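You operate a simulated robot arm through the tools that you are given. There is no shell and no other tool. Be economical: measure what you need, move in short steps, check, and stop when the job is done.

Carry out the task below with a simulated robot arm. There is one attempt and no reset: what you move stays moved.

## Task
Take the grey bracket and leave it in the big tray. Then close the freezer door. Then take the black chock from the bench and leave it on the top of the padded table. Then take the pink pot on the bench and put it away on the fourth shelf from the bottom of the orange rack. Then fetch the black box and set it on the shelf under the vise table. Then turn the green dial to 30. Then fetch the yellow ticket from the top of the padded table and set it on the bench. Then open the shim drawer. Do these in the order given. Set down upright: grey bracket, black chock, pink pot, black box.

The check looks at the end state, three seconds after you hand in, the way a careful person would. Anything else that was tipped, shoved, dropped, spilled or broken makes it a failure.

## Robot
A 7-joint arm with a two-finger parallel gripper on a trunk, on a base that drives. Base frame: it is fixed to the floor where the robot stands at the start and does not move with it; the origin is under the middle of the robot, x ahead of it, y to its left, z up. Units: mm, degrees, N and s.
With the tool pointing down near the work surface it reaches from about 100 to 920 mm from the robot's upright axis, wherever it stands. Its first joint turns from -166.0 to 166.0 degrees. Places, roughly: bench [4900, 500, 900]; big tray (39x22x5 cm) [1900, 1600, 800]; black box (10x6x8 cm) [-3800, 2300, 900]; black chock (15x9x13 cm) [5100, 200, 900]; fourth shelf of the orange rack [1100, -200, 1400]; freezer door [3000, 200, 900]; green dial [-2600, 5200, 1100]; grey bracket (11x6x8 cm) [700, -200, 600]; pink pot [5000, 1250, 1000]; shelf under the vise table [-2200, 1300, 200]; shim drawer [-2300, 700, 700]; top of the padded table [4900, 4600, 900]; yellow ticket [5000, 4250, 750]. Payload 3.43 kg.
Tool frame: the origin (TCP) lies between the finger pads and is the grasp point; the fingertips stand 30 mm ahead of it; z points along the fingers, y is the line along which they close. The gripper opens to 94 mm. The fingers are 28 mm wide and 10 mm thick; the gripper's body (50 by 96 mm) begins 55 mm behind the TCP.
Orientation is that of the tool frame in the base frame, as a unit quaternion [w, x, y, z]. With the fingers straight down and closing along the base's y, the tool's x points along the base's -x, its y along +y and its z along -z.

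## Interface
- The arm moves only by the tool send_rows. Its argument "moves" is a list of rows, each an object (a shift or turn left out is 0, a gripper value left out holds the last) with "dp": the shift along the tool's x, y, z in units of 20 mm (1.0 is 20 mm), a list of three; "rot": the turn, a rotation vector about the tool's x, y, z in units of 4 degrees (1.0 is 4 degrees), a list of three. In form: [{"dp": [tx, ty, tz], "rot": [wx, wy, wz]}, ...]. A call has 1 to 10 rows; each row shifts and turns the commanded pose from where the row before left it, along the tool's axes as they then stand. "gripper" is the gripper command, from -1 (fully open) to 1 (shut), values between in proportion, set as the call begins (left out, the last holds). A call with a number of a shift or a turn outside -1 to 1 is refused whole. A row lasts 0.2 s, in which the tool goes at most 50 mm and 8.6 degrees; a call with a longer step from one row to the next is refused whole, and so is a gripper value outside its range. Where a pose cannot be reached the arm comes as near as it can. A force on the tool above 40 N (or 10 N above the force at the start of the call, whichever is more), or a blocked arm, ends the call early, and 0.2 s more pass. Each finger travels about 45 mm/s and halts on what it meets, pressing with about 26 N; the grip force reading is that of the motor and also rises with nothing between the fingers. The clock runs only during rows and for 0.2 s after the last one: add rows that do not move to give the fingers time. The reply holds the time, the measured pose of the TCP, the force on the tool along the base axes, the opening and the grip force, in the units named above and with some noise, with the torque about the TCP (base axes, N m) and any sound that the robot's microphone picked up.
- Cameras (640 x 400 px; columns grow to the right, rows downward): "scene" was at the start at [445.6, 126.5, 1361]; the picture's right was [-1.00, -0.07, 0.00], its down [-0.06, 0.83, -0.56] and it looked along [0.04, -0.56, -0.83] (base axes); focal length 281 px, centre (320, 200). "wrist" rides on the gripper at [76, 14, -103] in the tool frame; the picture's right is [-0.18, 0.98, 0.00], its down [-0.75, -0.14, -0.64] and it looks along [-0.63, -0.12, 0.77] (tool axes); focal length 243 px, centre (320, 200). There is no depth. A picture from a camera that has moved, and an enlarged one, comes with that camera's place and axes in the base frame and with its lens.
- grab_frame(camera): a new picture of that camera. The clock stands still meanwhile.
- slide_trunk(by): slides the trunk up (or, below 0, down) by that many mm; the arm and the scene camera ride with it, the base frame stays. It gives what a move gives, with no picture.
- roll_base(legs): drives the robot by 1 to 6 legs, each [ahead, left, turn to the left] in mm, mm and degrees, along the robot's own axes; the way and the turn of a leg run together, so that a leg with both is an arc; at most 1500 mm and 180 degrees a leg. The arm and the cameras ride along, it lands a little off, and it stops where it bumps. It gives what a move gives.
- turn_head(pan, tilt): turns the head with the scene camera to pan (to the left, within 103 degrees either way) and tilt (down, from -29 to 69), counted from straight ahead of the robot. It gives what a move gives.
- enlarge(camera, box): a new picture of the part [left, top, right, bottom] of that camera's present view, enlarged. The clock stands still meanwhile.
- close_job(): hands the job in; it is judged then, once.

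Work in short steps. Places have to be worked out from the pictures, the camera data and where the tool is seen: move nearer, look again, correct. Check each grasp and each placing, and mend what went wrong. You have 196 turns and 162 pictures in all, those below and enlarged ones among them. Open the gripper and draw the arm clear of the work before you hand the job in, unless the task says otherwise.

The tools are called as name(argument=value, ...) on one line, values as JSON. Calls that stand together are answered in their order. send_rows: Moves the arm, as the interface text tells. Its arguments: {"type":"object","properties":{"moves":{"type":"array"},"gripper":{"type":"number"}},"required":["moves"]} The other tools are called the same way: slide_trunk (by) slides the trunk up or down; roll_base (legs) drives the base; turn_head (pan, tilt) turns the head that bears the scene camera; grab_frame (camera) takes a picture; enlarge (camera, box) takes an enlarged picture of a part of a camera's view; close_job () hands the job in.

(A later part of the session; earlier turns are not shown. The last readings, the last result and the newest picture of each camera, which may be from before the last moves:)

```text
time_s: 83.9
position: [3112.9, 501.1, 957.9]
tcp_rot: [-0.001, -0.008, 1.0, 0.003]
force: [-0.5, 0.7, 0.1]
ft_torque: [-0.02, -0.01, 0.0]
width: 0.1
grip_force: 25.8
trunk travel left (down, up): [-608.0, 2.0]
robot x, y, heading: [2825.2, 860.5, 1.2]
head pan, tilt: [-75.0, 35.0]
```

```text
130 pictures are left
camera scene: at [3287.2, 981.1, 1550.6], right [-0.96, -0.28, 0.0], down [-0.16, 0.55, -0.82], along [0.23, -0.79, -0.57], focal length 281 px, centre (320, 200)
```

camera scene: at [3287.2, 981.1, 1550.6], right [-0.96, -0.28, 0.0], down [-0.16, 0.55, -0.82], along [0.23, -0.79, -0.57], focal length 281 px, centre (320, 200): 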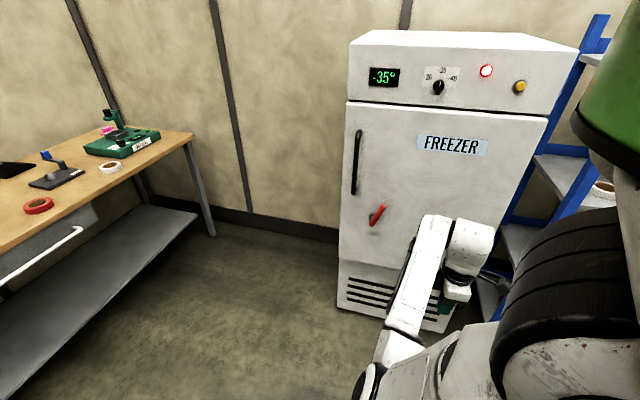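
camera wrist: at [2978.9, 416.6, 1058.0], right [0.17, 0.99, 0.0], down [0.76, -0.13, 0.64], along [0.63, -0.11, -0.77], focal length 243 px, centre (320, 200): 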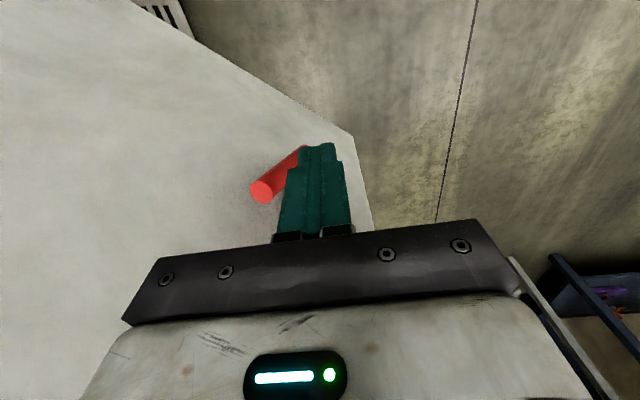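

Freezer door is shut. Next the black chock: bench front edge is x≈4570, chock near (5160,250). I drive up in front of it and look.

roll_base(legs=[[1200, -550, 0]])

turn_head(pan=0, tilt=45)

grab_frame(camera="scene")

```text
time_s: 90.5
position: [4320.0, -34.8, 957.7]
tcp_rot: [-0.002, -0.004, 1.0, 0.003]
force: [0.4, 0.4, -0.1]
ft_torque: [-0.02, -0.02, 0.01]
width: 0.0
grip_force: 26.2
trunk travel left (down, up): [-608.0, 2.0]
robot x, y, heading: [4036.4, 327.7, 0.3]
head pan, tilt: [-75.0, 35.0]
```

```text
time_s: 92.0
position: [4320.9, -33.9, 957.3]
tcp_rot: [-0.002, -0.004, 1.0, 0.003]
force: [0.1, 0.8, 0.8]
ft_torque: [-0.01, -0.02, 0.01]
width: 0.0
grip_force: 26.1
trunk travel left (down, up): [-608.0, 2.0]
robot x, y, heading: [4036.8, 325.0, 0.6]
head pan, tilt: [0.0, 45.0]
```

```text
129 pictures are left
camera scene: at [4555.9, 529.8, 1535.8], right [0.01, -1.0, 0.0], down [-0.71, -0.01, -0.71], along [0.71, 0.01, -0.71], focal length 281 px, centre (320, 200)
```

scene: 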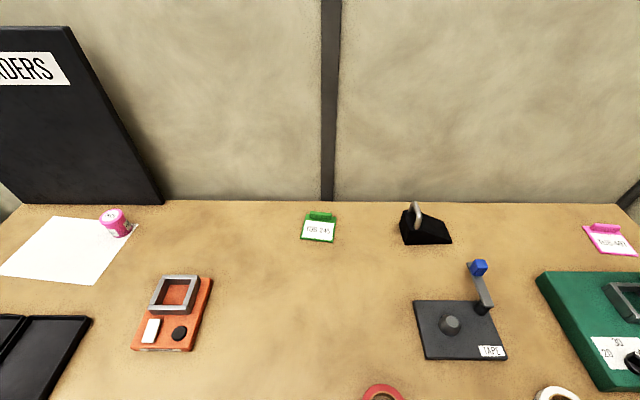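

I zoom in on the chock.

enlarge(camera="scene", box=[360, 180, 520, 280])

grab_frame(camera="wrist")

```text
4.00 times, centred on (440, 230) of scene
camera zoom: at [4555.9, 529.8, 1535.8], right [0.01, -1.0, 0.0], down [-0.71, -0.01, -0.71], along [0.71, 0.01, -0.71], focal length 1124 px, centre (-160, 80)
```

zoom: 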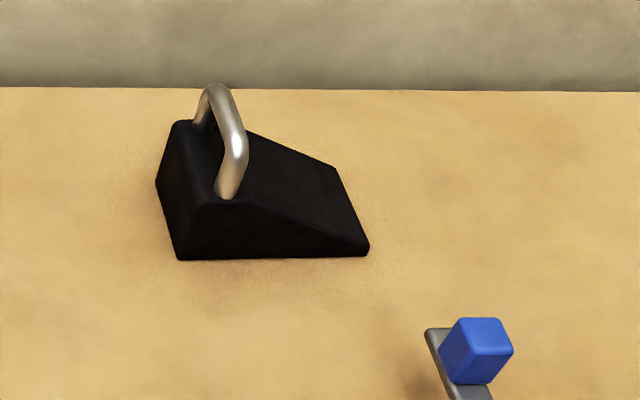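

```text
127 pictures are left
camera wrist: at [4244.7, -22.1, 1059.2], right [0.18, 0.98, 0.01], down [0.76, -0.14, 0.64], along [0.63, -0.11, -0.77], focal length 243 px, centre (320, 200)
```

wrist: 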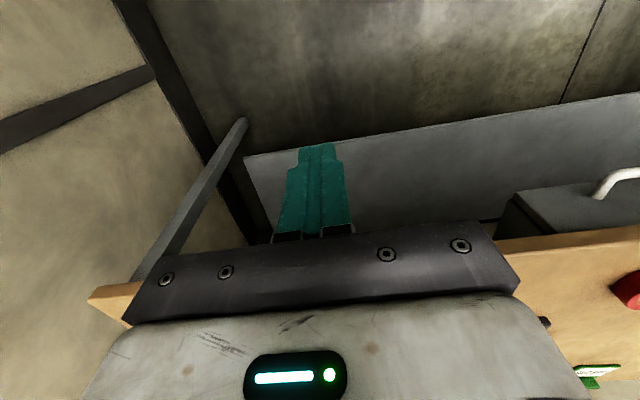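

The chock is a wedge (high end +y) with a bail handle across x; I'll grasp the handle with fingers closing along y. To fix depth I lower the trunk 120 mm and look again.

slide_trunk(by=-140)

enlarge(camera="scene", box=[360, 140, 520, 240])

```text
time_s: 93.7
position: [4321.4, -34.0, 817.5]
tcp_rot: [-0.002, -0.004, 1.0, 0.004]
force: [-0.5, -0.2, -0.4]
ft_torque: [-0.02, 0.02, 0.02]
width: 0.0
grip_force: 25.2
trunk travel left (down, up): [-468.0, 142.0]
robot x, y, heading: [4035.4, 328.0, 0.3]
head pan, tilt: [0.0, 45.0]
```

```text
4.00 times, centred on (440, 190) of scene
camera zoom: at [4555.8, 529.9, 1395.9], right [0.01, -1.0, 0.0], down [-0.71, -0.01, -0.71], along [0.71, 0.01, -0.71], focal length 1124 px, centre (-160, 240)
```

zoom: 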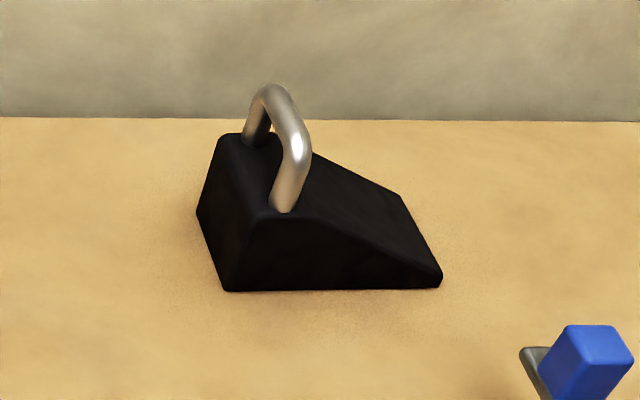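

Bench top z≈864; chock spans x 5046–5136, y 145–291; handle bar centre ≈(5090,270,988). I raise the trunk, open and pitch the tool ~28°, then move the base to about (4260,470).

slide_trunk(by=140)

send_rows(moves=[{"rot": [0, -1, 0]}, {"rot": [0, -1, 0]}, {"rot": [0, -1, 0]}, {"rot": [0, -1, 0]}, {"rot": [0, -1, 0]}, {"rot": [0, -1, 0]}, {"rot": [0, -1, 0]}, {"dp": [-0.47, 0, -0.88]}, {"dp": [-0.47, 0, -0.88]}, {"dp": [-0.47, 0, -0.88]}], gripper=-1)

roll_base(legs=[[0, 140, 0], [220, 0, 0]])

send_rows(moves=[{"dp": [-0.88, 0.7, 0.47]}, {"dp": [-0.88, 0.7, 0.47]}, {"dp": [-0.88, 0.7, 0.47]}, {"dp": [-0.88, 0.7, 0.47]}, {"dp": [-0.88, 0.7, 0.47]}, {"dp": [-0.88, 0.7, 0.47]}, {"dp": [-0.88, 0.7, 0.47]}, {"dp": [-0.88, 0.7, 0.47]}, {"dp": [-0.88, 0.7, 0.47]}, {"dp": [-0.88, 0.7, 0.47]}])

grab_frame(camera="scene")

```text
time_s: 95.3
position: [4320.6, -34.1, 957.4]
tcp_rot: [-0.002, -0.004, 1.0, 0.003]
force: [0.7, -0.1, 0.3]
ft_torque: [0.0, -0.02, -0.01]
width: 0.0
grip_force: 26.6
trunk travel left (down, up): [-608.0, 2.0]
robot x, y, heading: [4034.3, 323.9, 0.4]
head pan, tilt: [0.0, 45.0]
```

```text
time_s: 97.5
position: [4321.4, -33.6, 1017.3]
tcp_rot: [0.24, -0.003, 0.971, 0.005]
force: [0.1, 0.2, 0.1]
ft_torque: [-0.03, -0.03, 0.01]
width: 94.0
grip_force: 0.1
trunk travel left (down, up): [-608.0, 2.0]
robot x, y, heading: [4036.8, 325.1, 0.6]
head pan, tilt: [0.0, 45.0]
```

```text
time_s: 100.1
position: [4541.9, 108.2, 1015.5]
tcp_rot: [0.241, -0.004, 0.97, 0.006]
force: [-0.2, 0.2, 0.6]
ft_torque: [0.0, 0.01, 0.01]
width: 94.1
grip_force: 0.1
trunk travel left (down, up): [-608.0, 2.0]
robot x, y, heading: [4259.1, 468.1, 0.8]
head pan, tilt: [0.0, 45.0]
```

```text
time_s: 102.3
position: [4741.1, 252.0, 1017.2]
tcp_rot: [0.24, -0.003, 0.971, 0.005]
force: [0.0, 0.1, 0.1]
ft_torque: [0.02, 0.01, -0.01]
width: 93.8
grip_force: 0.0
trunk travel left (down, up): [-608.0, 2.0]
robot x, y, heading: [4260.8, 469.7, 0.9]
head pan, tilt: [0.0, 45.0]
```

```text
125 pictures are left
camera scene: at [4776.5, 672.8, 1535.8], right [0.01, -1.0, 0.0], down [-0.71, -0.01, -0.71], along [0.71, 0.01, -0.71], focal length 281 px, centre (320, 200)
```

scene: 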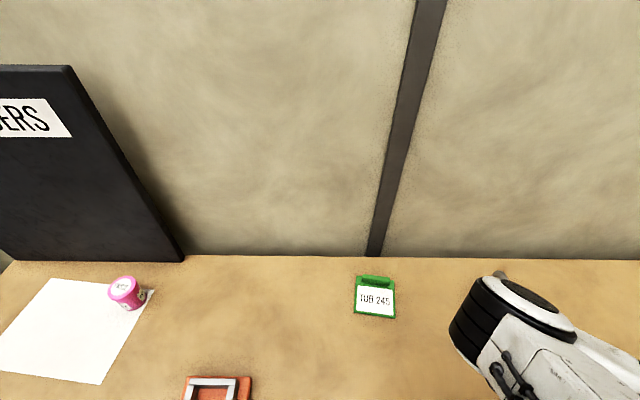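

I extend further and slightly up, then use the wrist camera.

send_rows(moves=[{"dp": [-1, 0.05, 0.35]}, {"dp": [-1, 0.05, 0.35]}, {"dp": [-1, 0.05, 0.35]}, {"dp": [-1, 0.05, 0.35]}, {"dp": [-1, 0.05, 0.35]}, {"dp": [-1, 0.05, 0.35]}, {"dp": [-1, 0.05, 0.35]}, {"dp": [-1, 0.05, 0.35]}, {"dp": [-1, 0.05, 0.35]}, {"dp": [-1, 0.05, 0.35]}])

grab_frame(camera="wrist")

```text
time_s: 104.5
position: [4950.4, 263.0, 1049.1]
tcp_rot: [0.24, -0.003, 0.971, 0.003]
force: [-0.5, 0.4, -0.3]
ft_torque: [0.01, 0.01, -0.01]
width: 93.8
grip_force: 0.1
trunk travel left (down, up): [-608.0, 2.0]
robot x, y, heading: [4257.6, 467.5, 0.6]
head pan, tilt: [0.0, 45.0]
```

```text
124 pictures are left
camera wrist: at [4835.0, 274.8, 1102.5], right [0.15, 0.98, 0.09], down [0.37, -0.14, 0.92], along [0.92, -0.11, -0.39], focal length 243 px, centre (320, 200)
```

wrist: 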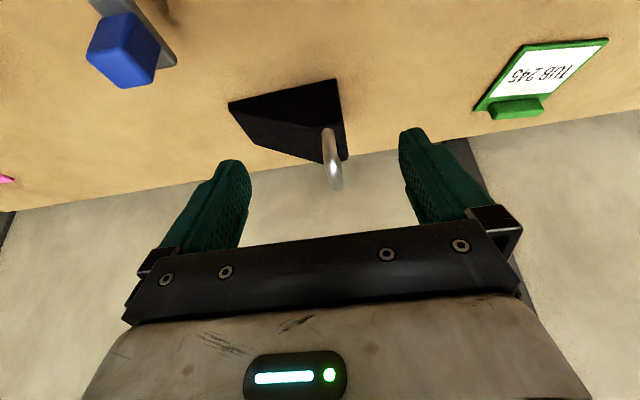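

Handle is between the fingers laterally (y≈265). I advance down to (5088,266,972).

send_rows(moves=[{"dp": [-0.613, 0.02, 0.95]}, {"dp": [-0.613, 0.02, 0.95]}, {"dp": [-0.613, 0.02, 0.95]}, {"dp": [-0.613, 0.02, 0.95]}, {"dp": [-0.613, 0.02, 0.95]}, {"dp": [-0.613, 0.02, 0.95]}, {"dp": [-0.613, 0.02, 0.95]}])

grab_frame(camera="wrist")

```text
time_s: 106.1
position: [5089.4, 267.5, 969.9]
tcp_rot: [0.24, -0.005, 0.971, 0.005]
force: [0.5, -0.5, 0.1]
ft_torque: [0.02, 0.0, 0.01]
width: 93.9
grip_force: 0.0
trunk travel left (down, up): [-608.0, 2.0]
robot x, y, heading: [4257.7, 468.3, 0.7]
head pan, tilt: [0.0, 45.0]
```

```text
123 pictures are left
camera wrist: at [4973.2, 279.9, 1025.0], right [0.15, 0.98, 0.09], down [0.37, -0.14, 0.92], along [0.92, -0.11, -0.39], focal length 243 px, centre (320, 200)
```

wrist: 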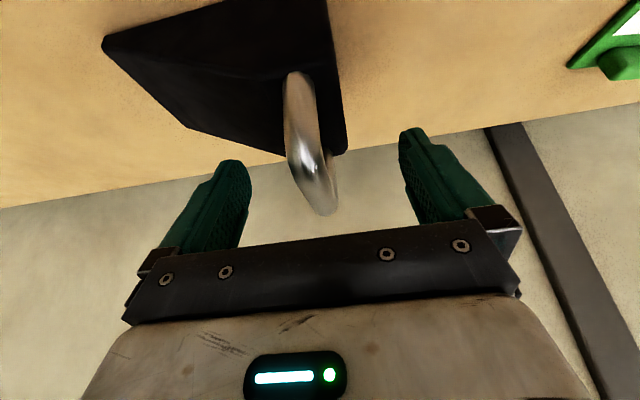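

The bail stands between the fingers; I close.

send_rows(moves=[{}, {}, {}, {}, {}, {}, {}, {}], gripper=1)

grab_frame(camera="wrist")

```text
time_s: 107.9
position: [5086.6, 267.7, 971.4]
tcp_rot: [0.241, -0.003, 0.971, 0.004]
force: [1.1, -4.8, 2.1]
ft_torque: [-0.02, -0.13, 0.07]
width: 20.3
grip_force: 26.0
trunk travel left (down, up): [-608.0, 2.0]
robot x, y, heading: [4258.1, 469.8, 0.9]
head pan, tilt: [0.0, 45.0]
```

```text
122 pictures are left
camera wrist: at [4972.9, 279.7, 1025.2], right [0.15, 0.98, 0.09], down [0.37, -0.14, 0.92], along [0.92, -0.11, -0.39], focal length 243 px, centre (320, 200)
```

wrist: 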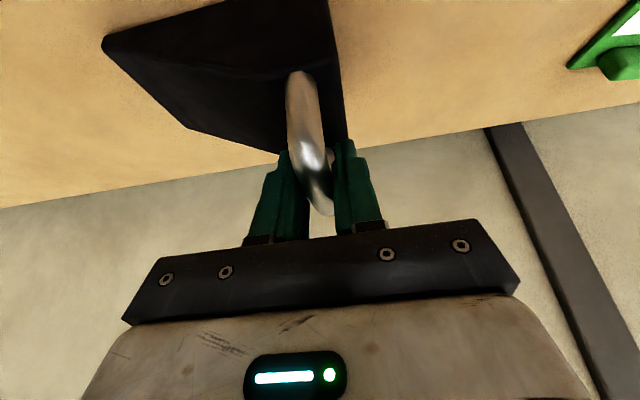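

Handle is gripped (20 mm, slightly yawed). I lift 40 mm and check for tilt.

send_rows(moves=[{"dp": [-0.235, 0, -0.44]}, {"dp": [-0.235, 0, -0.44]}, {"dp": [-0.235, 0, -0.44]}, {"dp": [-0.235, 0, -0.44]}])

grab_frame(camera="wrist")

```text
time_s: 108.9
position: [5088.3, 267.7, 1010.2]
tcp_rot: [0.239, -0.004, 0.971, 0.005]
force: [0.4, 1.0, -7.4]
ft_torque: [0.24, -0.03, 0.01]
width: 19.7
grip_force: 26.1
trunk travel left (down, up): [-608.0, 2.0]
robot x, y, heading: [4259.5, 472.5, 0.8]
head pan, tilt: [0.0, 45.0]
```

```text
121 pictures are left
camera wrist: at [4973.2, 279.5, 1064.7], right [0.15, 0.98, 0.09], down [0.37, -0.15, 0.92], along [0.92, -0.11, -0.39], focal length 243 px, centre (320, 200)
```

wrist: 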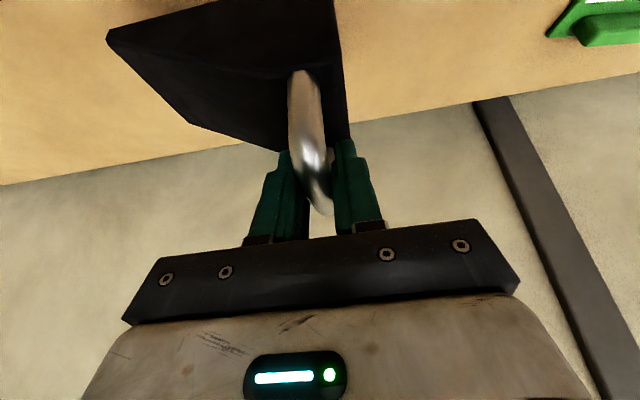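

Held level, ~0.75 kg. I raise another 100 mm to clear bench items, then retract.

send_rows(moves=[{"dp": [-0.469, 0, -0.883]}, {"dp": [-0.469, 0, -0.883]}, {"dp": [-0.469, 0, -0.883]}, {"dp": [-0.469, 0, -0.883]}, {"dp": [-0.469, 0, -0.883]}])

send_rows(moves=[{"dp": [0.883, 0, -0.469]}, {"dp": [0.883, 0, -0.469]}, {"dp": [0.883, 0, -0.469]}, {"dp": [0.883, 0, -0.469]}, {"dp": [0.883, 0, -0.469]}, {"dp": [0.883, 0, -0.469]}, {"dp": [0.883, 0, -0.469]}, {"dp": [0.883, 0, -0.469]}, {"dp": [0.883, 0, -0.469]}, {"dp": [0.883, 0, -0.469]}])

send_rows(moves=[{"dp": [0.883, 0, -0.469]}, {"dp": [0.883, 0, -0.469]}, {"dp": [0.883, 0, -0.469]}, {"dp": [0.883, 0, -0.469]}, {"dp": [0.883, 0, -0.469]}, {"dp": [0.883, 0, -0.469]}, {"dp": [0.883, 0, -0.469]}, {"dp": [0.883, 0, -0.469]}])

turn_head(pan=80, tilt=20)

grab_frame(camera="scene")

```text
time_s: 110.1
position: [5089.0, 267.4, 1110.2]
tcp_rot: [0.24, -0.004, 0.971, 0.004]
force: [-0.7, 0.1, -8.2]
ft_torque: [0.22, 0.01, -0.02]
width: 20.1
grip_force: 25.7
trunk travel left (down, up): [-608.0, 2.0]
robot x, y, heading: [4258.9, 467.1, 0.8]
head pan, tilt: [0.0, 45.0]
```

```text
time_s: 112.3
position: [4888.7, 263.9, 1111.0]
tcp_rot: [0.241, -0.004, 0.971, 0.004]
force: [-0.5, 0.2, -7.8]
ft_torque: [0.15, -0.01, -0.03]
width: 20.1
grip_force: 25.8
trunk travel left (down, up): [-608.0, 2.0]
robot x, y, heading: [4257.4, 470.1, 0.7]
head pan, tilt: [0.0, 45.0]
```

```text
time_s: 114.1
position: [4727.1, 261.4, 1110.8]
tcp_rot: [0.24, -0.004, 0.971, 0.005]
force: [-0.1, 0.5, -8.1]
ft_torque: [0.18, -0.02, 0.0]
width: 20.1
grip_force: 25.8
trunk travel left (down, up): [-608.0, 2.0]
robot x, y, heading: [4257.6, 468.1, 0.8]
head pan, tilt: [0.0, 45.0]
```

```text
time_s: 115.7
position: [4727.7, 262.5, 1111.4]
tcp_rot: [0.24, -0.004, 0.971, 0.005]
force: [-0.5, -0.1, -8.3]
ft_torque: [0.12, 0.0, 0.03]
width: 19.9
grip_force: 26.3
trunk travel left (down, up): [-608.0, 2.0]
robot x, y, heading: [4257.8, 467.7, 1.0]
head pan, tilt: [80.0, 20.0]
```

```text
120 pictures are left
camera scene: at [4710.3, 763.9, 1574.4], right [0.99, -0.16, 0.0], down [-0.06, -0.34, -0.94], along [0.15, 0.93, -0.34], focal length 281 px, centre (320, 200)
```

scene: 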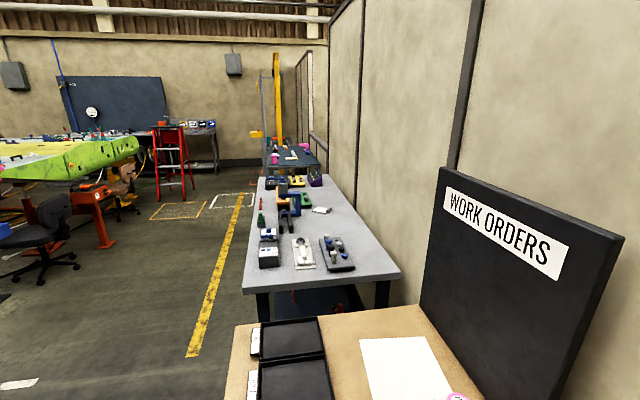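

The padded (dark) table is beyond the grey one at y≈4100–5000. I back up and strafe along the aisle to y≈4270.

roll_base(legs=[[-350, 0, 0], [0, 1500, 0], [0, 1500, 0], [0, 800, 0]])

turn_head(pan=15, tilt=35)

grab_frame(camera="scene")

```text
time_s: 135.9
position: [4324.6, 4054.1, 1111.8]
tcp_rot: [0.239, -0.003, 0.971, 0.005]
force: [-0.7, 1.0, -8.3]
ft_torque: [0.15, -0.03, -0.02]
width: 20.2
grip_force: 26.2
trunk travel left (down, up): [-608.0, 2.0]
robot x, y, heading: [3857.9, 4263.2, 0.5]
head pan, tilt: [80.0, 20.0]
```

```text
time_s: 137.2
position: [4325.6, 4053.6, 1111.6]
tcp_rot: [0.239, -0.003, 0.971, 0.005]
force: [0.0, -0.2, -7.5]
ft_torque: [0.11, -0.03, -0.03]
width: 20.1
grip_force: 26.1
trunk travel left (down, up): [-608.0, 2.0]
robot x, y, heading: [3860.4, 4265.9, 1.0]
head pan, tilt: [15.0, 35.0]
```

```text
119 pictures are left
camera scene: at [4379.6, 4488.0, 1550.5], right [0.27, -0.96, 0.0], down [-0.55, -0.15, -0.82], along [0.79, 0.22, -0.57], focal length 281 px, centre (320, 200)
```

scene: 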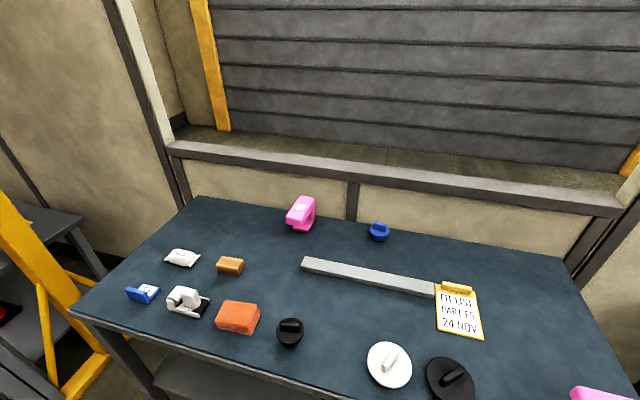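

Ticket at about (5026,4205); a free spot for the chock is around (4935,4570) between the long grey bar and the front items. I move the base so the chock hangs near there, still high.

roll_base(legs=[[0, 570, 0], [420, 0, 0]])

turn_head(pan=-15, tilt=60)

grab_frame(camera="scene")

```text
time_s: 142.7
position: [4742.6, 4627.2, 1111.5]
tcp_rot: [0.239, -0.006, 0.971, 0.005]
force: [0.6, 0.0, -8.4]
ft_torque: [0.07, -0.03, -0.01]
width: 20.0
grip_force: 26.3
trunk travel left (down, up): [-608.0, 2.0]
robot x, y, heading: [4270.2, 4830.3, 0.8]
head pan, tilt: [15.0, 35.0]
```

```text
time_s: 143.6
position: [4743.0, 4626.6, 1111.4]
tcp_rot: [0.239, -0.006, 0.971, 0.005]
force: [-0.4, -0.4, -8.1]
ft_torque: [0.12, -0.03, -0.03]
width: 20.0
grip_force: 25.8
trunk travel left (down, up): [-608.0, 2.0]
robot x, y, heading: [4272.7, 4830.6, 1.0]
head pan, tilt: [-15.0, 60.0]
```

```text
118 pictures are left
camera scene: at [4774.5, 5019.9, 1516.3], right [-0.24, -0.97, 0.0], down [-0.84, 0.21, -0.5], along [0.49, -0.12, -0.87], focal length 281 px, centre (320, 200)
```

scene: 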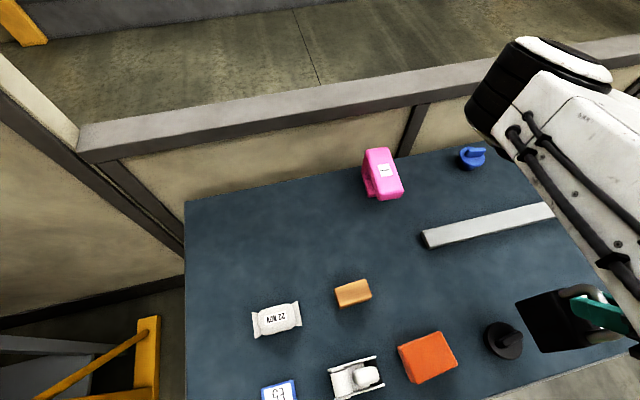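

Triangulating puts the table top at z≈855, bar at x≈4970, knob (4727,4663). The free spot becomes (4850,4570); I extend 107 mm and lower 110 mm with the trunk, then look.

send_rows(moves=[{"dp": [-0.79, -0.04, 0.42]}, {"dp": [-0.79, -0.04, 0.42]}, {"dp": [-0.79, -0.04, 0.42]}, {"dp": [-0.79, -0.04, 0.42]}, {"dp": [-0.79, -0.04, 0.42]}, {"dp": [-0.79, -0.04, 0.42]}])

slide_trunk(by=-100)

turn_head(pan=-25, tilt=60)

grab_frame(camera="scene")

grab_frame(camera="wrist")

```text
time_s: 145.0
position: [4851.5, 4622.5, 1110.8]
tcp_rot: [0.24, -0.005, 0.971, 0.006]
force: [-0.4, -1.2, -8.4]
ft_torque: [0.09, -0.05, -0.02]
width: 20.0
grip_force: 25.8
trunk travel left (down, up): [-608.0, 2.0]
robot x, y, heading: [4271.1, 4834.4, 1.0]
head pan, tilt: [-15.0, 60.0]
```

```text
time_s: 146.3
position: [4850.6, 4623.6, 1011.5]
tcp_rot: [0.239, -0.005, 0.971, 0.005]
force: [0.3, 0.5, -8.1]
ft_torque: [0.07, -0.03, 0.03]
width: 20.1
grip_force: 26.1
trunk travel left (down, up): [-508.0, 102.0]
robot x, y, heading: [4272.9, 4834.7, 0.7]
head pan, tilt: [-15.0, 60.0]
```

```text
time_s: 147.1
position: [4850.7, 4622.6, 1011.2]
tcp_rot: [0.24, -0.005, 0.971, 0.005]
force: [0.4, -0.6, -7.5]
ft_torque: [0.05, -0.04, 0.01]
width: 20.0
grip_force: 26.4
trunk travel left (down, up): [-508.0, 102.0]
robot x, y, heading: [4273.8, 4836.3, 0.9]
head pan, tilt: [-25.0, 60.0]
```

```text
117 pictures are left
camera scene: at [4770.6, 5008.9, 1416.2], right [-0.41, -0.91, 0.0], down [-0.79, 0.35, -0.5], along [0.46, -0.2, -0.87], focal length 281 px, centre (320, 200)
```

scene: 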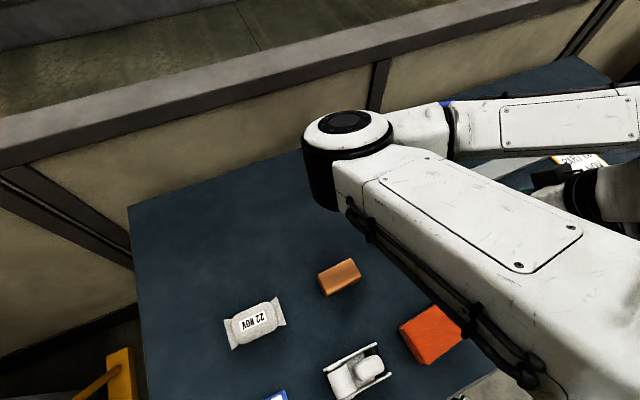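

```text
116 pictures are left
camera wrist: at [4735.7, 4634.9, 1065.9], right [0.15, 0.98, 0.09], down [0.37, -0.14, 0.92], along [0.92, -0.1, -0.39], focal length 243 px, centre (320, 200)
```

wrist: 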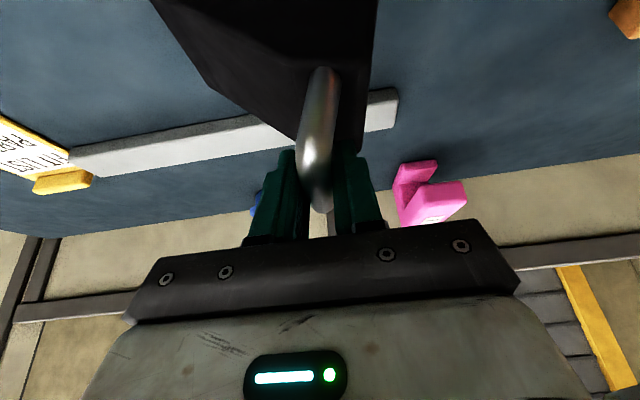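

The chock has swung a bit in the grip (thin end lower), it will level itself as it lands. I lower slowly.

send_rows(moves=[{"dp": [0.14, 0, 0.265]}, {"dp": [0.14, 0, 0.265]}, {"dp": [0.14, 0, 0.265]}, {"dp": [0.14, 0, 0.265]}, {"dp": [0.14, 0, 0.265]}, {}])

grab_frame(camera="wrist")

```text
time_s: 147.9
position: [4850.1, 4627.8, 995.5]
tcp_rot: [0.241, -0.006, 0.971, 0.01]
force: [-5.9, 12.8, 11.1]
ft_torque: [0.05, 0.23, -0.2]
width: 20.0
grip_force: 25.9
trunk travel left (down, up): [-508.0, 102.0]
robot x, y, heading: [4269.5, 4835.5, 1.2]
head pan, tilt: [-25.0, 60.0]
stopped in row 4: the force on the tool passed its limit at 47 N (the readings are from after the stop); the commanded pose is now the measured one
```

```text
115 pictures are left
camera wrist: at [4734.3, 4639.8, 1049.5], right [0.15, 0.98, 0.1], down [0.37, -0.15, 0.92], along [0.92, -0.1, -0.39], focal length 243 px, centre (320, 200)
```

wrist: 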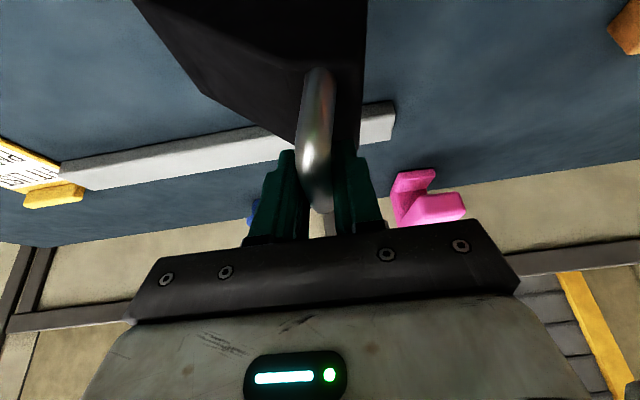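

Contact at the low tip: tilt ≈15° by the torque change. I raise 12 mm, roll the hand 15° about base x to level the block, then lower to contact.

send_rows(moves=[{"dp": [-0.28, -0.1, -0.53]}, {"rot": [0.825, 0, -0.44]}, {"rot": [0.825, 0, -0.44]}, {"rot": [0.825, 0, -0.44]}, {"rot": [0.825, 0, -0.44]}])

grab_frame(camera="wrist")

```text
time_s: 149.1
position: [4850.0, 4623.6, 1006.8]
tcp_rot: [0.24, -0.037, 0.963, -0.118]
force: [-0.4, -0.4, -6.6]
ft_torque: [0.31, -0.05, -0.01]
width: 20.1
grip_force: 26.1
trunk travel left (down, up): [-508.0, 102.0]
robot x, y, heading: [4271.5, 4833.3, 1.3]
head pan, tilt: [-25.0, 60.0]
```

```text
114 pictures are left
camera wrist: at [4735.1, 4649.4, 1055.5], right [0.15, 0.98, -0.16], down [0.37, 0.09, 0.93], along [0.92, -0.19, -0.34], focal length 243 px, centre (320, 200)
```

wrist: 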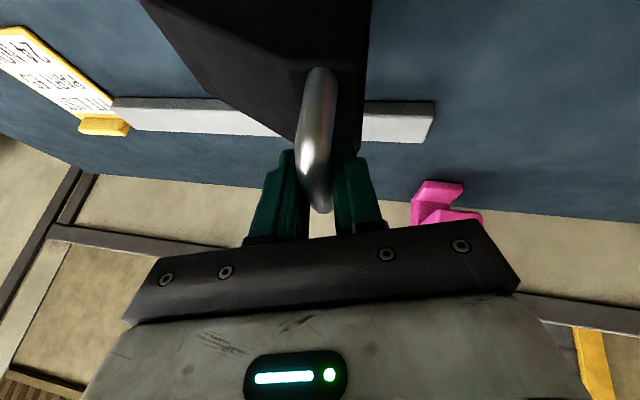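

Roughly level now. I descend along base -z in 8 mm rows until contact.

send_rows(moves=[{"dp": [0.18, 0.1, 0.343]}, {"dp": [0.18, 0.1, 0.343]}, {"dp": [0.18, 0.1, 0.343]}, {"dp": [0.18, 0.1, 0.343]}, {"dp": [0.09, 0.05, 0.17]}, {"dp": [0.09, 0.05, 0.17]}])

grab_frame(camera="wrist")

```text
time_s: 150.5
position: [4848.2, 4622.2, 971.1]
tcp_rot: [0.241, -0.036, 0.962, -0.126]
force: [-7.4, 3.2, 22.1]
ft_torque: [0.27, -0.34, 0.1]
width: 20.4
grip_force: 25.7
trunk travel left (down, up): [-508.0, 102.0]
robot x, y, heading: [4271.0, 4834.5, 1.0]
head pan, tilt: [-25.0, 60.0]
stopped in row 6: the force on the tool passed its limit at 47 N (the readings are from after the stop); the commanded pose is now the measured one
```

```text
113 pictures are left
camera wrist: at [4733.2, 4649.2, 1019.6], right [0.15, 0.97, -0.17], down [0.36, 0.11, 0.93], along [0.92, -0.2, -0.34], focal length 243 px, centre (320, 200)
```

wrist: 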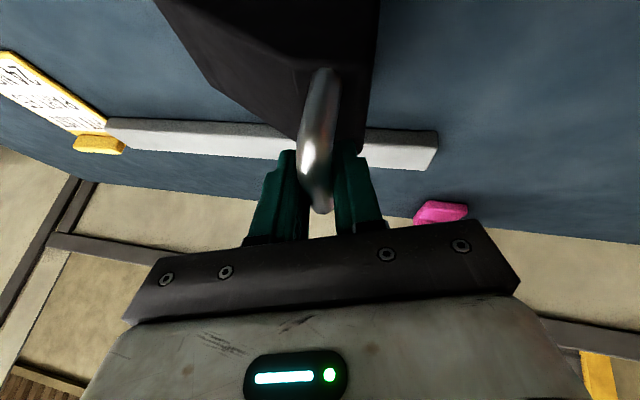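

Landed (z≈971). I open the gripper and back out along the tool axis.

send_rows(moves=[{}, {}, {}, {}, {}, {}], gripper=0)

grab_frame(camera="wrist")

```text
time_s: 151.9
position: [4850.0, 4621.7, 969.5]
tcp_rot: [0.241, -0.036, 0.962, -0.123]
force: [0.1, 0.7, -0.6]
ft_torque: [0.05, -0.01, 0.03]
width: 47.0
grip_force: 0.0
trunk travel left (down, up): [-508.0, 102.0]
robot x, y, heading: [4271.6, 4831.7, 0.8]
head pan, tilt: [-25.0, 60.0]
```

```text
112 pictures are left
camera wrist: at [4734.2, 4648.7, 1018.1], right [0.15, 0.97, -0.17], down [0.36, 0.1, 0.93], along [0.92, -0.2, -0.34], focal length 243 px, centre (320, 200)
```

wrist: 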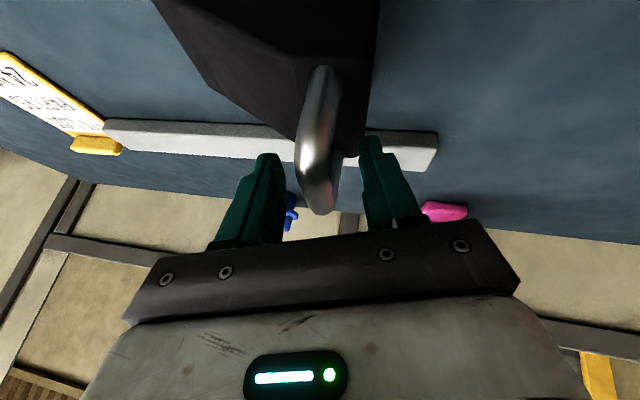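

Released cleanly. I open fully while backing out along the tool axis, then look.

send_rows(moves=[{"dp": [0, 0, -0.7]}, {"dp": [0, 0, -0.8]}, {"dp": [0, 0, -1]}, {"dp": [0, 0, -1]}, {"dp": [0, 0, -1]}, {"dp": [0, 0, -1]}, {"dp": [0, 0, -1]}, {"dp": [0, 0, -1]}])

send_rows(moves=[{"rot": [-0.825, 0, 0.44]}, {"rot": [-0.825, 0, 0.44]}, {"rot": [-0.825, 0, 0.44]}, {"rot": [-0.825, 0, 0.44]}, {"dp": [0.9, 0, -0.4]}, {"dp": [0.9, 0, -0.4]}, {"dp": [0.9, 0, -0.4]}, {"dp": [0.9, 0, -0.4]}, {"dp": [0.9, 0, -0.4]}, {"dp": [0.9, 0, -0.4]}], gripper=-1)

grab_frame(camera="wrist")

grab_frame(camera="scene")

```text
time_s: 153.7
position: [4826.5, 4633.3, 1013.4]
tcp_rot: [0.241, -0.037, 0.962, -0.123]
force: [0.1, -0.3, 0.3]
ft_torque: [-0.01, -0.05, 0.01]
width: 46.9
grip_force: 0.2
out of reach, approached as far as the arm can: row 4, 5, 6, 7, 8
trunk travel left (down, up): [-508.0, 102.0]
robot x, y, heading: [4273.8, 4829.9, 1.2]
head pan, tilt: [-25.0, 60.0]
```

```text
time_s: 155.9
position: [4708.9, 4632.7, 1005.0]
tcp_rot: [0.241, -0.005, 0.97, 0.002]
force: [-0.7, 0.6, 0.8]
ft_torque: [-0.03, 0.0, 0.0]
width: 94.0
grip_force: 0.1
trunk travel left (down, up): [-508.0, 102.0]
robot x, y, heading: [4271.4, 4831.9, 1.1]
head pan, tilt: [-25.0, 60.0]
```

```text
111 pictures are left
camera wrist: at [4592.8, 4645.1, 1059.3], right [0.15, 0.98, 0.09], down [0.36, -0.14, 0.92], along [0.92, -0.11, -0.38], focal length 243 px, centre (320, 200)
```

wrist: 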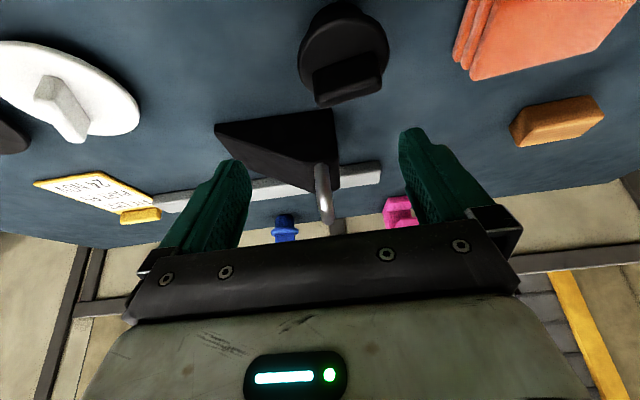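

```text
110 pictures are left
camera scene: at [4769.9, 5010.0, 1416.3], right [-0.41, -0.91, 0.0], down [-0.79, 0.35, -0.5], along [0.46, -0.2, -0.87], focal length 281 px, centre (320, 200)
```

scene: 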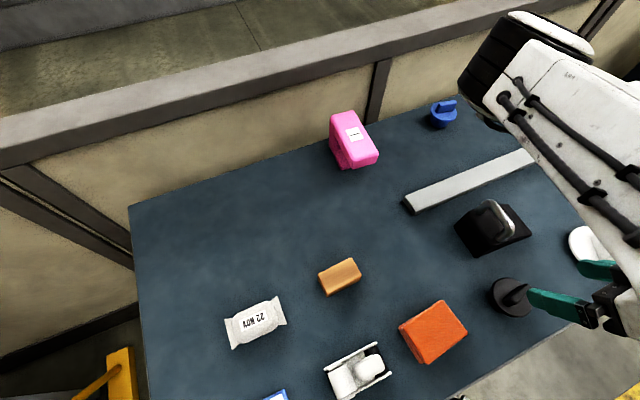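

Chock stands upright on the padded table. Next, the pink pot at ≈(5100,1157) on the bench: I raise the trunk, back away and strafe down the aisle.

slide_trunk(by=100)

roll_base(legs=[[-400, 0, -1], [0, -1500, 0], [0, -1500, 0], [0, -470, 0], [280, 0, 0]])

turn_head(pan=-25, tilt=45)

grab_frame(camera="scene")

```text
time_s: 157.3
position: [4708.7, 4632.2, 1105.4]
tcp_rot: [0.242, -0.005, 0.97, 0.003]
force: [0.2, -0.2, 0.2]
ft_torque: [0.0, 0.01, 0.02]
width: 93.7
grip_force: 0.1
trunk travel left (down, up): [-608.0, 2.0]
robot x, y, heading: [4274.0, 4832.3, 0.9]
head pan, tilt: [-25.0, 60.0]
```

```text
time_s: 177.9
position: [4616.4, 1138.3, 1105.6]
tcp_rot: [0.241, -0.003, 0.97, 0.002]
force: [0.6, 0.3, 0.5]
ft_torque: [-0.01, -0.01, 0.04]
width: 94.1
grip_force: 0.1
trunk travel left (down, up): [-608.0, 2.0]
robot x, y, heading: [4178.6, 1340.8, 0.6]
head pan, tilt: [-25.0, 60.0]
```

```text
time_s: 178.7
position: [4615.5, 1137.9, 1105.1]
tcp_rot: [0.243, -0.003, 0.97, 0.002]
force: [-0.6, -1.0, -0.2]
ft_torque: [0.02, -0.01, 0.02]
width: 94.1
grip_force: 0.0
trunk travel left (down, up): [-608.0, 2.0]
robot x, y, heading: [4185.4, 1340.8, 0.8]
head pan, tilt: [-25.0, 45.0]
```

```text
109 pictures are left
camera scene: at [4692.6, 1508.7, 1535.7], right [-0.41, -0.91, 0.0], down [-0.65, 0.29, -0.71], along [0.64, -0.29, -0.71], focal length 281 px, centre (320, 200)
```

scene: 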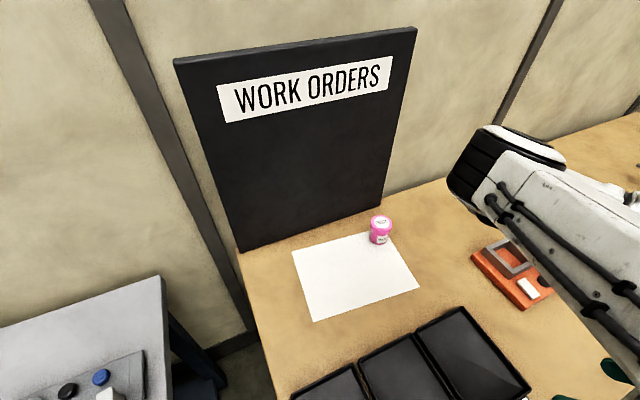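

Pot seen on the paper near (5095,1145). I zoom for its size.

enlarge(camera="scene", box=[340, 200, 420, 250])

grab_frame(camera="wrist")

```text
8.00 times, centred on (380, 225) of scene
camera zoom: at [4692.6, 1508.7, 1535.7], right [-0.41, -0.91, 0.0], down [-0.65, 0.29, -0.71], along [0.64, -0.29, -0.71], focal length 2248 px, centre (-160, 0)
```

zoom: 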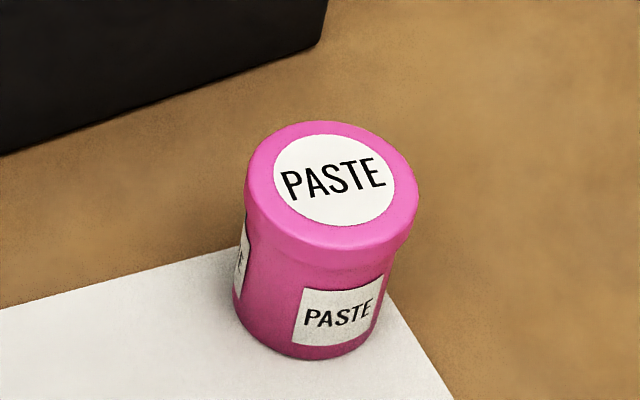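

```text
107 pictures are left
camera wrist: at [4500.7, 1150.7, 1159.3], right [0.16, 0.98, 0.09], down [0.36, -0.14, 0.92], along [0.92, -0.11, -0.38], focal length 243 px, centre (320, 200)
```

wrist: 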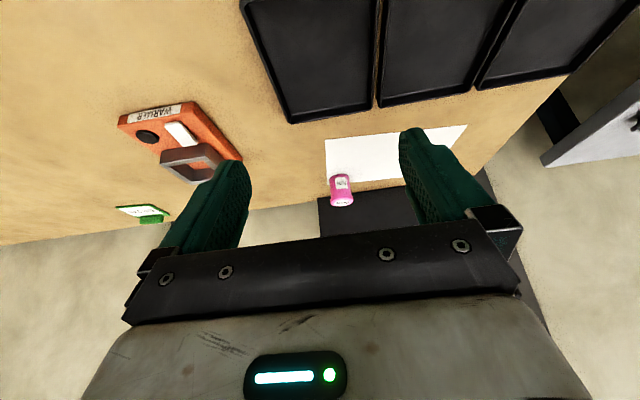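

Pot: ≈61 mm lid, ≈70 mm tall, centre ≈(5078,1143). I pitch the tool to ~52° (useful for the high shelf), move the base in 80 mm and approach.

send_rows(moves=[{"rot": [0, -1, 0]}, {"rot": [0, -1, 0]}, {"rot": [0, -1, 0]}, {"rot": [0, -1, 0]}, {"rot": [0, -1, 0]}, {"rot": [0, -1, 0]}], gripper=-1)

roll_base(legs=[[80, 0, 0]])

send_rows(moves=[{"dp": [-0.3, 0.02, 1]}, {"dp": [-0.3, 0.02, 1]}, {"dp": [-0.3, 0.02, 1]}, {"dp": [-0.3, 0.02, 1]}, {"dp": [-0.3, 0.02, 1]}, {"dp": [-0.3, 0.02, 1]}, {"dp": [-0.3, 0.02, 1]}, {"dp": [-0.3, 0.02, 1]}, {"dp": [-0.3, 0.02, 1]}, {"dp": [-0.3, 0.02, 1]}])

grab_frame(camera="wrist")

```text
time_s: 180.1
position: [4669.9, 1097.6, 1098.0]
tcp_rot: [0.438, -0.001, 0.899, 0.003]
force: [-0.6, -0.2, -0.9]
ft_torque: [0.03, 0.02, 0.01]
width: 94.2
grip_force: 0.1
out of reach, approached as far as the arm can: row 2, 3, 4, 5, 6
trunk travel left (down, up): [-608.0, 2.0]
robot x, y, heading: [4177.5, 1340.2, 0.7]
head pan, tilt: [-25.0, 45.0]
```

```text
time_s: 181.2
position: [4752.2, 1098.3, 1098.5]
tcp_rot: [0.438, -0.001, 0.899, 0.004]
force: [-0.7, 0.3, -0.3]
ft_torque: [0.01, 0.03, -0.01]
width: 94.1
grip_force: 0.1
trunk travel left (down, up): [-608.0, 2.0]
robot x, y, heading: [4262.5, 1344.2, 0.7]
head pan, tilt: [-25.0, 45.0]
```

```text
time_s: 183.3
position: [4946.5, 1103.4, 1020.3]
tcp_rot: [0.438, -0.001, 0.899, 0.004]
force: [0.3, -0.4, 0.0]
ft_torque: [0.01, -0.04, 0.0]
width: 93.9
grip_force: 0.0
trunk travel left (down, up): [-608.0, 2.0]
robot x, y, heading: [4263.0, 1342.7, 0.6]
head pan, tilt: [-25.0, 45.0]
```

```text
106 pictures are left
camera wrist: at [4818.2, 1116.9, 1024.4], right [0.11, 0.98, 0.15], down [-0.04, -0.15, 0.99], along [0.99, -0.11, 0.02], focal length 243 px, centre (320, 200)
```

wrist: 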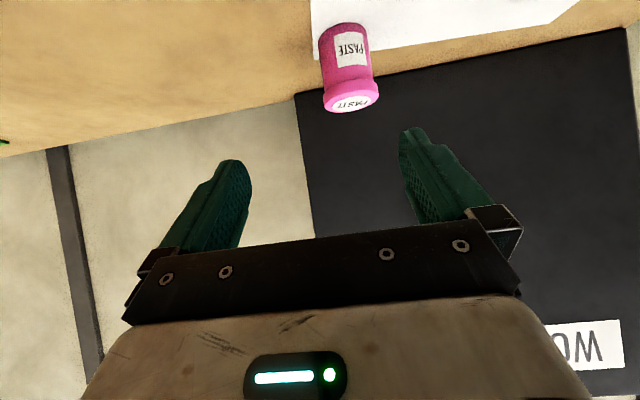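

Pot refined to ≈(5077,1139). I align y and drop in, then approach along the tool axis.

send_rows(moves=[{"dp": [0.2, 0.6, 0.93]}, {"dp": [0.2, 0.6, 0.93]}, {"dp": [0.2, 0.6, 0.93]}, {"dp": [0, 0, 1]}, {"dp": [0, 0, 1]}, {"dp": [0, 0, 1]}])

grab_frame(camera="wrist")

```text
time_s: 184.8
position: [5029.4, 1140.0, 941.8]
tcp_rot: [0.437, 0.0, 0.9, 0.003]
force: [0.3, -0.6, 0.5]
ft_torque: [0.01, 0.01, 0.0]
width: 94.2
grip_force: 0.2
trunk travel left (down, up): [-608.0, 2.0]
robot x, y, heading: [4262.3, 1339.3, 0.5]
head pan, tilt: [-25.0, 45.0]
```

```text
105 pictures are left
camera wrist: at [4901.4, 1153.8, 944.0], right [0.11, 0.98, 0.15], down [-0.04, -0.15, 0.99], along [0.99, -0.11, 0.02], focal length 243 px, centre (320, 200)
```

wrist: 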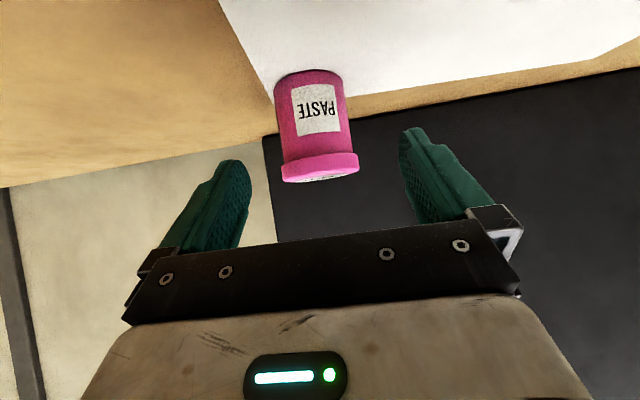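

Aligned. I go the last 63 mm and close.

send_rows(moves=[{"dp": [0, 0, 0.8]}, {"dp": [0, 0, 0.8]}, {"dp": [0, 0, 0.8]}, {"dp": [0, 0, 0.75]}, {}])

send_rows(moves=[{}, {}, {}, {}, {}, {}], gripper=1)

grab_frame(camera="wrist")

```text
time_s: 185.9
position: [5080.0, 1140.9, 902.5]
tcp_rot: [0.438, -0.002, 0.899, 0.003]
force: [-0.2, 0.2, 0.1]
ft_torque: [-0.02, -0.04, 0.0]
width: 94.2
grip_force: 0.2
trunk travel left (down, up): [-608.0, 2.0]
robot x, y, heading: [4260.3, 1340.9, 1.1]
head pan, tilt: [-25.0, 45.0]
```

```text
time_s: 187.3
position: [5078.7, 1140.7, 901.9]
tcp_rot: [0.438, -0.001, 0.899, 0.003]
force: [0.3, -1.0, 0.3]
ft_torque: [-0.03, 0.01, 0.0]
width: 56.6
grip_force: 25.4
trunk travel left (down, up): [-608.0, 2.0]
robot x, y, heading: [4260.8, 1337.9, 0.8]
head pan, tilt: [-25.0, 45.0]
```

```text
104 pictures are left
camera wrist: at [4951.8, 1154.3, 904.7], right [0.11, 0.98, 0.15], down [-0.04, -0.15, 0.99], along [0.99, -0.11, 0.02], focal length 243 px, centre (320, 200)
```

wrist: 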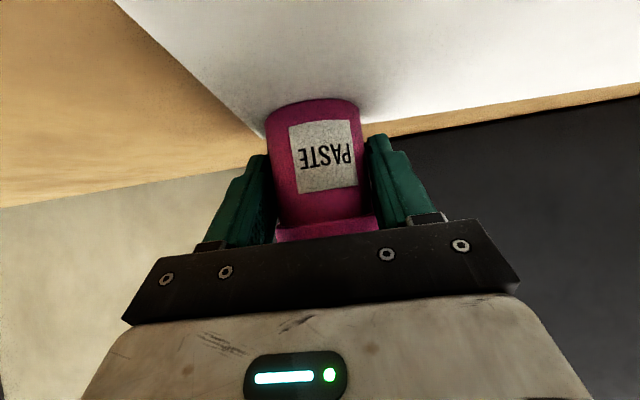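

Pot gripped (56.6 mm). I lift 100 mm and retract 180 mm.

send_rows(moves=[{"dp": [-0.4, 0, -0.31]}, {"dp": [-0.788, 0, -0.616]}, {"dp": [-0.788, 0, -0.616]}, {"dp": [-0.788, 0, -0.616]}, {"dp": [-0.788, 0, -0.616]}, {"dp": [-0.788, 0, -0.616]}])

send_rows(moves=[{"dp": [0.616, 0, -0.788]}, {"dp": [0.616, 0, -0.788]}, {"dp": [0.616, 0, -0.788]}, {"dp": [0.616, 0, -0.788]}, {"dp": [0.616, 0, -0.788]}, {"dp": [0.616, 0, -0.788]}, {"dp": [0.616, 0, -0.788]}, {"dp": [0.616, 0, -0.788]}, {"dp": [0.616, 0, -0.788]}, {"dp": [0.616, 0, -0.788]}])

grab_frame(camera="wrist")

```text
time_s: 188.8
position: [5079.9, 1140.7, 1012.5]
tcp_rot: [0.437, -0.001, 0.9, 0.003]
force: [0.4, 0.0, -1.1]
ft_torque: [0.04, 0.0, -0.02]
width: 56.4
grip_force: 26.2
trunk travel left (down, up): [-608.0, 2.0]
robot x, y, heading: [4263.1, 1338.5, 0.6]
head pan, tilt: [-25.0, 45.0]
```

```text
time_s: 190.9
position: [4878.9, 1139.0, 1013.1]
tcp_rot: [0.437, -0.002, 0.899, 0.003]
force: [0.5, -0.5, -1.2]
ft_torque: [0.02, 0.04, 0.01]
width: 56.7
grip_force: 25.8
trunk travel left (down, up): [-608.0, 2.0]
robot x, y, heading: [4261.7, 1340.3, 0.8]
head pan, tilt: [-25.0, 45.0]
```

```text
103 pictures are left
camera wrist: at [4751.0, 1152.3, 1015.9], right [0.11, 0.98, 0.15], down [-0.04, -0.15, 0.99], along [0.99, -0.11, 0.02], focal length 243 px, centre (320, 200)
```

wrist: 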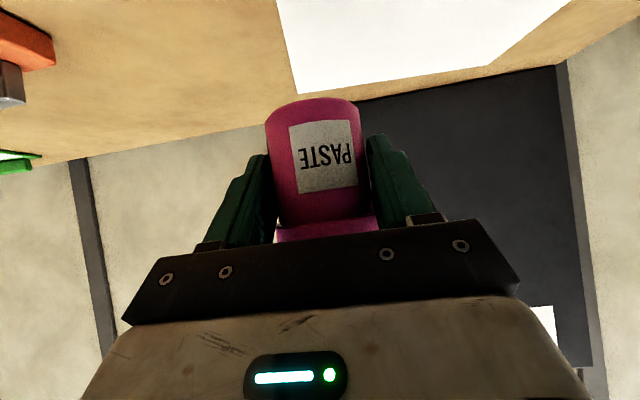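

Pot held. I drive back, turn to face −y and strafe along the aisle to the orange rack.

roll_base(legs=[[-350, 0, -0.5], [0, 0, -90], [400, 0, 0], [0, -1500, 0]])

turn_head(pan=-60, tilt=30)

grab_frame(camera="scene")

```text
time_s: 206.2
position: [2195.9, 314.6, 1013.5]
tcp_rot: [0.31, 0.638, 0.634, -0.307]
force: [0.0, 0.3, -1.2]
ft_torque: [0.03, 0.0, 0.01]
width: 55.9
grip_force: 26.3
trunk travel left (down, up): [-608.0, 2.0]
robot x, y, heading: [2406.9, 929.1, -89.9]
head pan, tilt: [-25.0, 45.0]
```

```text
time_s: 207.2
position: [2196.2, 315.0, 1012.7]
tcp_rot: [0.311, 0.637, 0.634, -0.308]
force: [-0.3, -0.5, -1.6]
ft_torque: [-0.01, 0.01, 0.01]
width: 55.9
grip_force: 26.0
trunk travel left (down, up): [-608.0, 2.0]
robot x, y, heading: [2400.6, 931.7, -89.9]
head pan, tilt: [-60.0, 30.0]
```

```text
102 pictures are left
camera scene: at [2520.0, 445.6, 1558.3], right [-0.5, 0.86, 0.0], down [0.43, 0.25, -0.87], along [-0.75, -0.44, -0.5], focal length 281 px, centre (320, 200)
```

scene: 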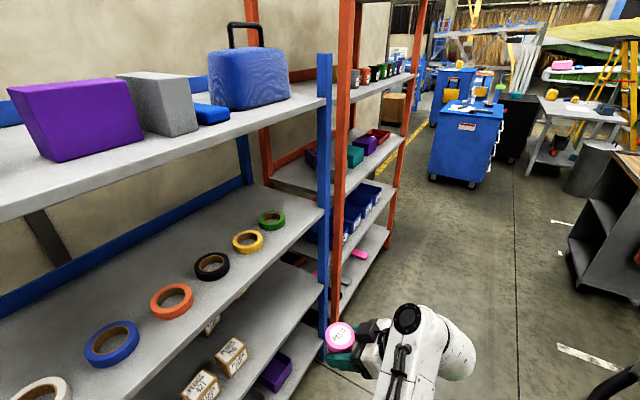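

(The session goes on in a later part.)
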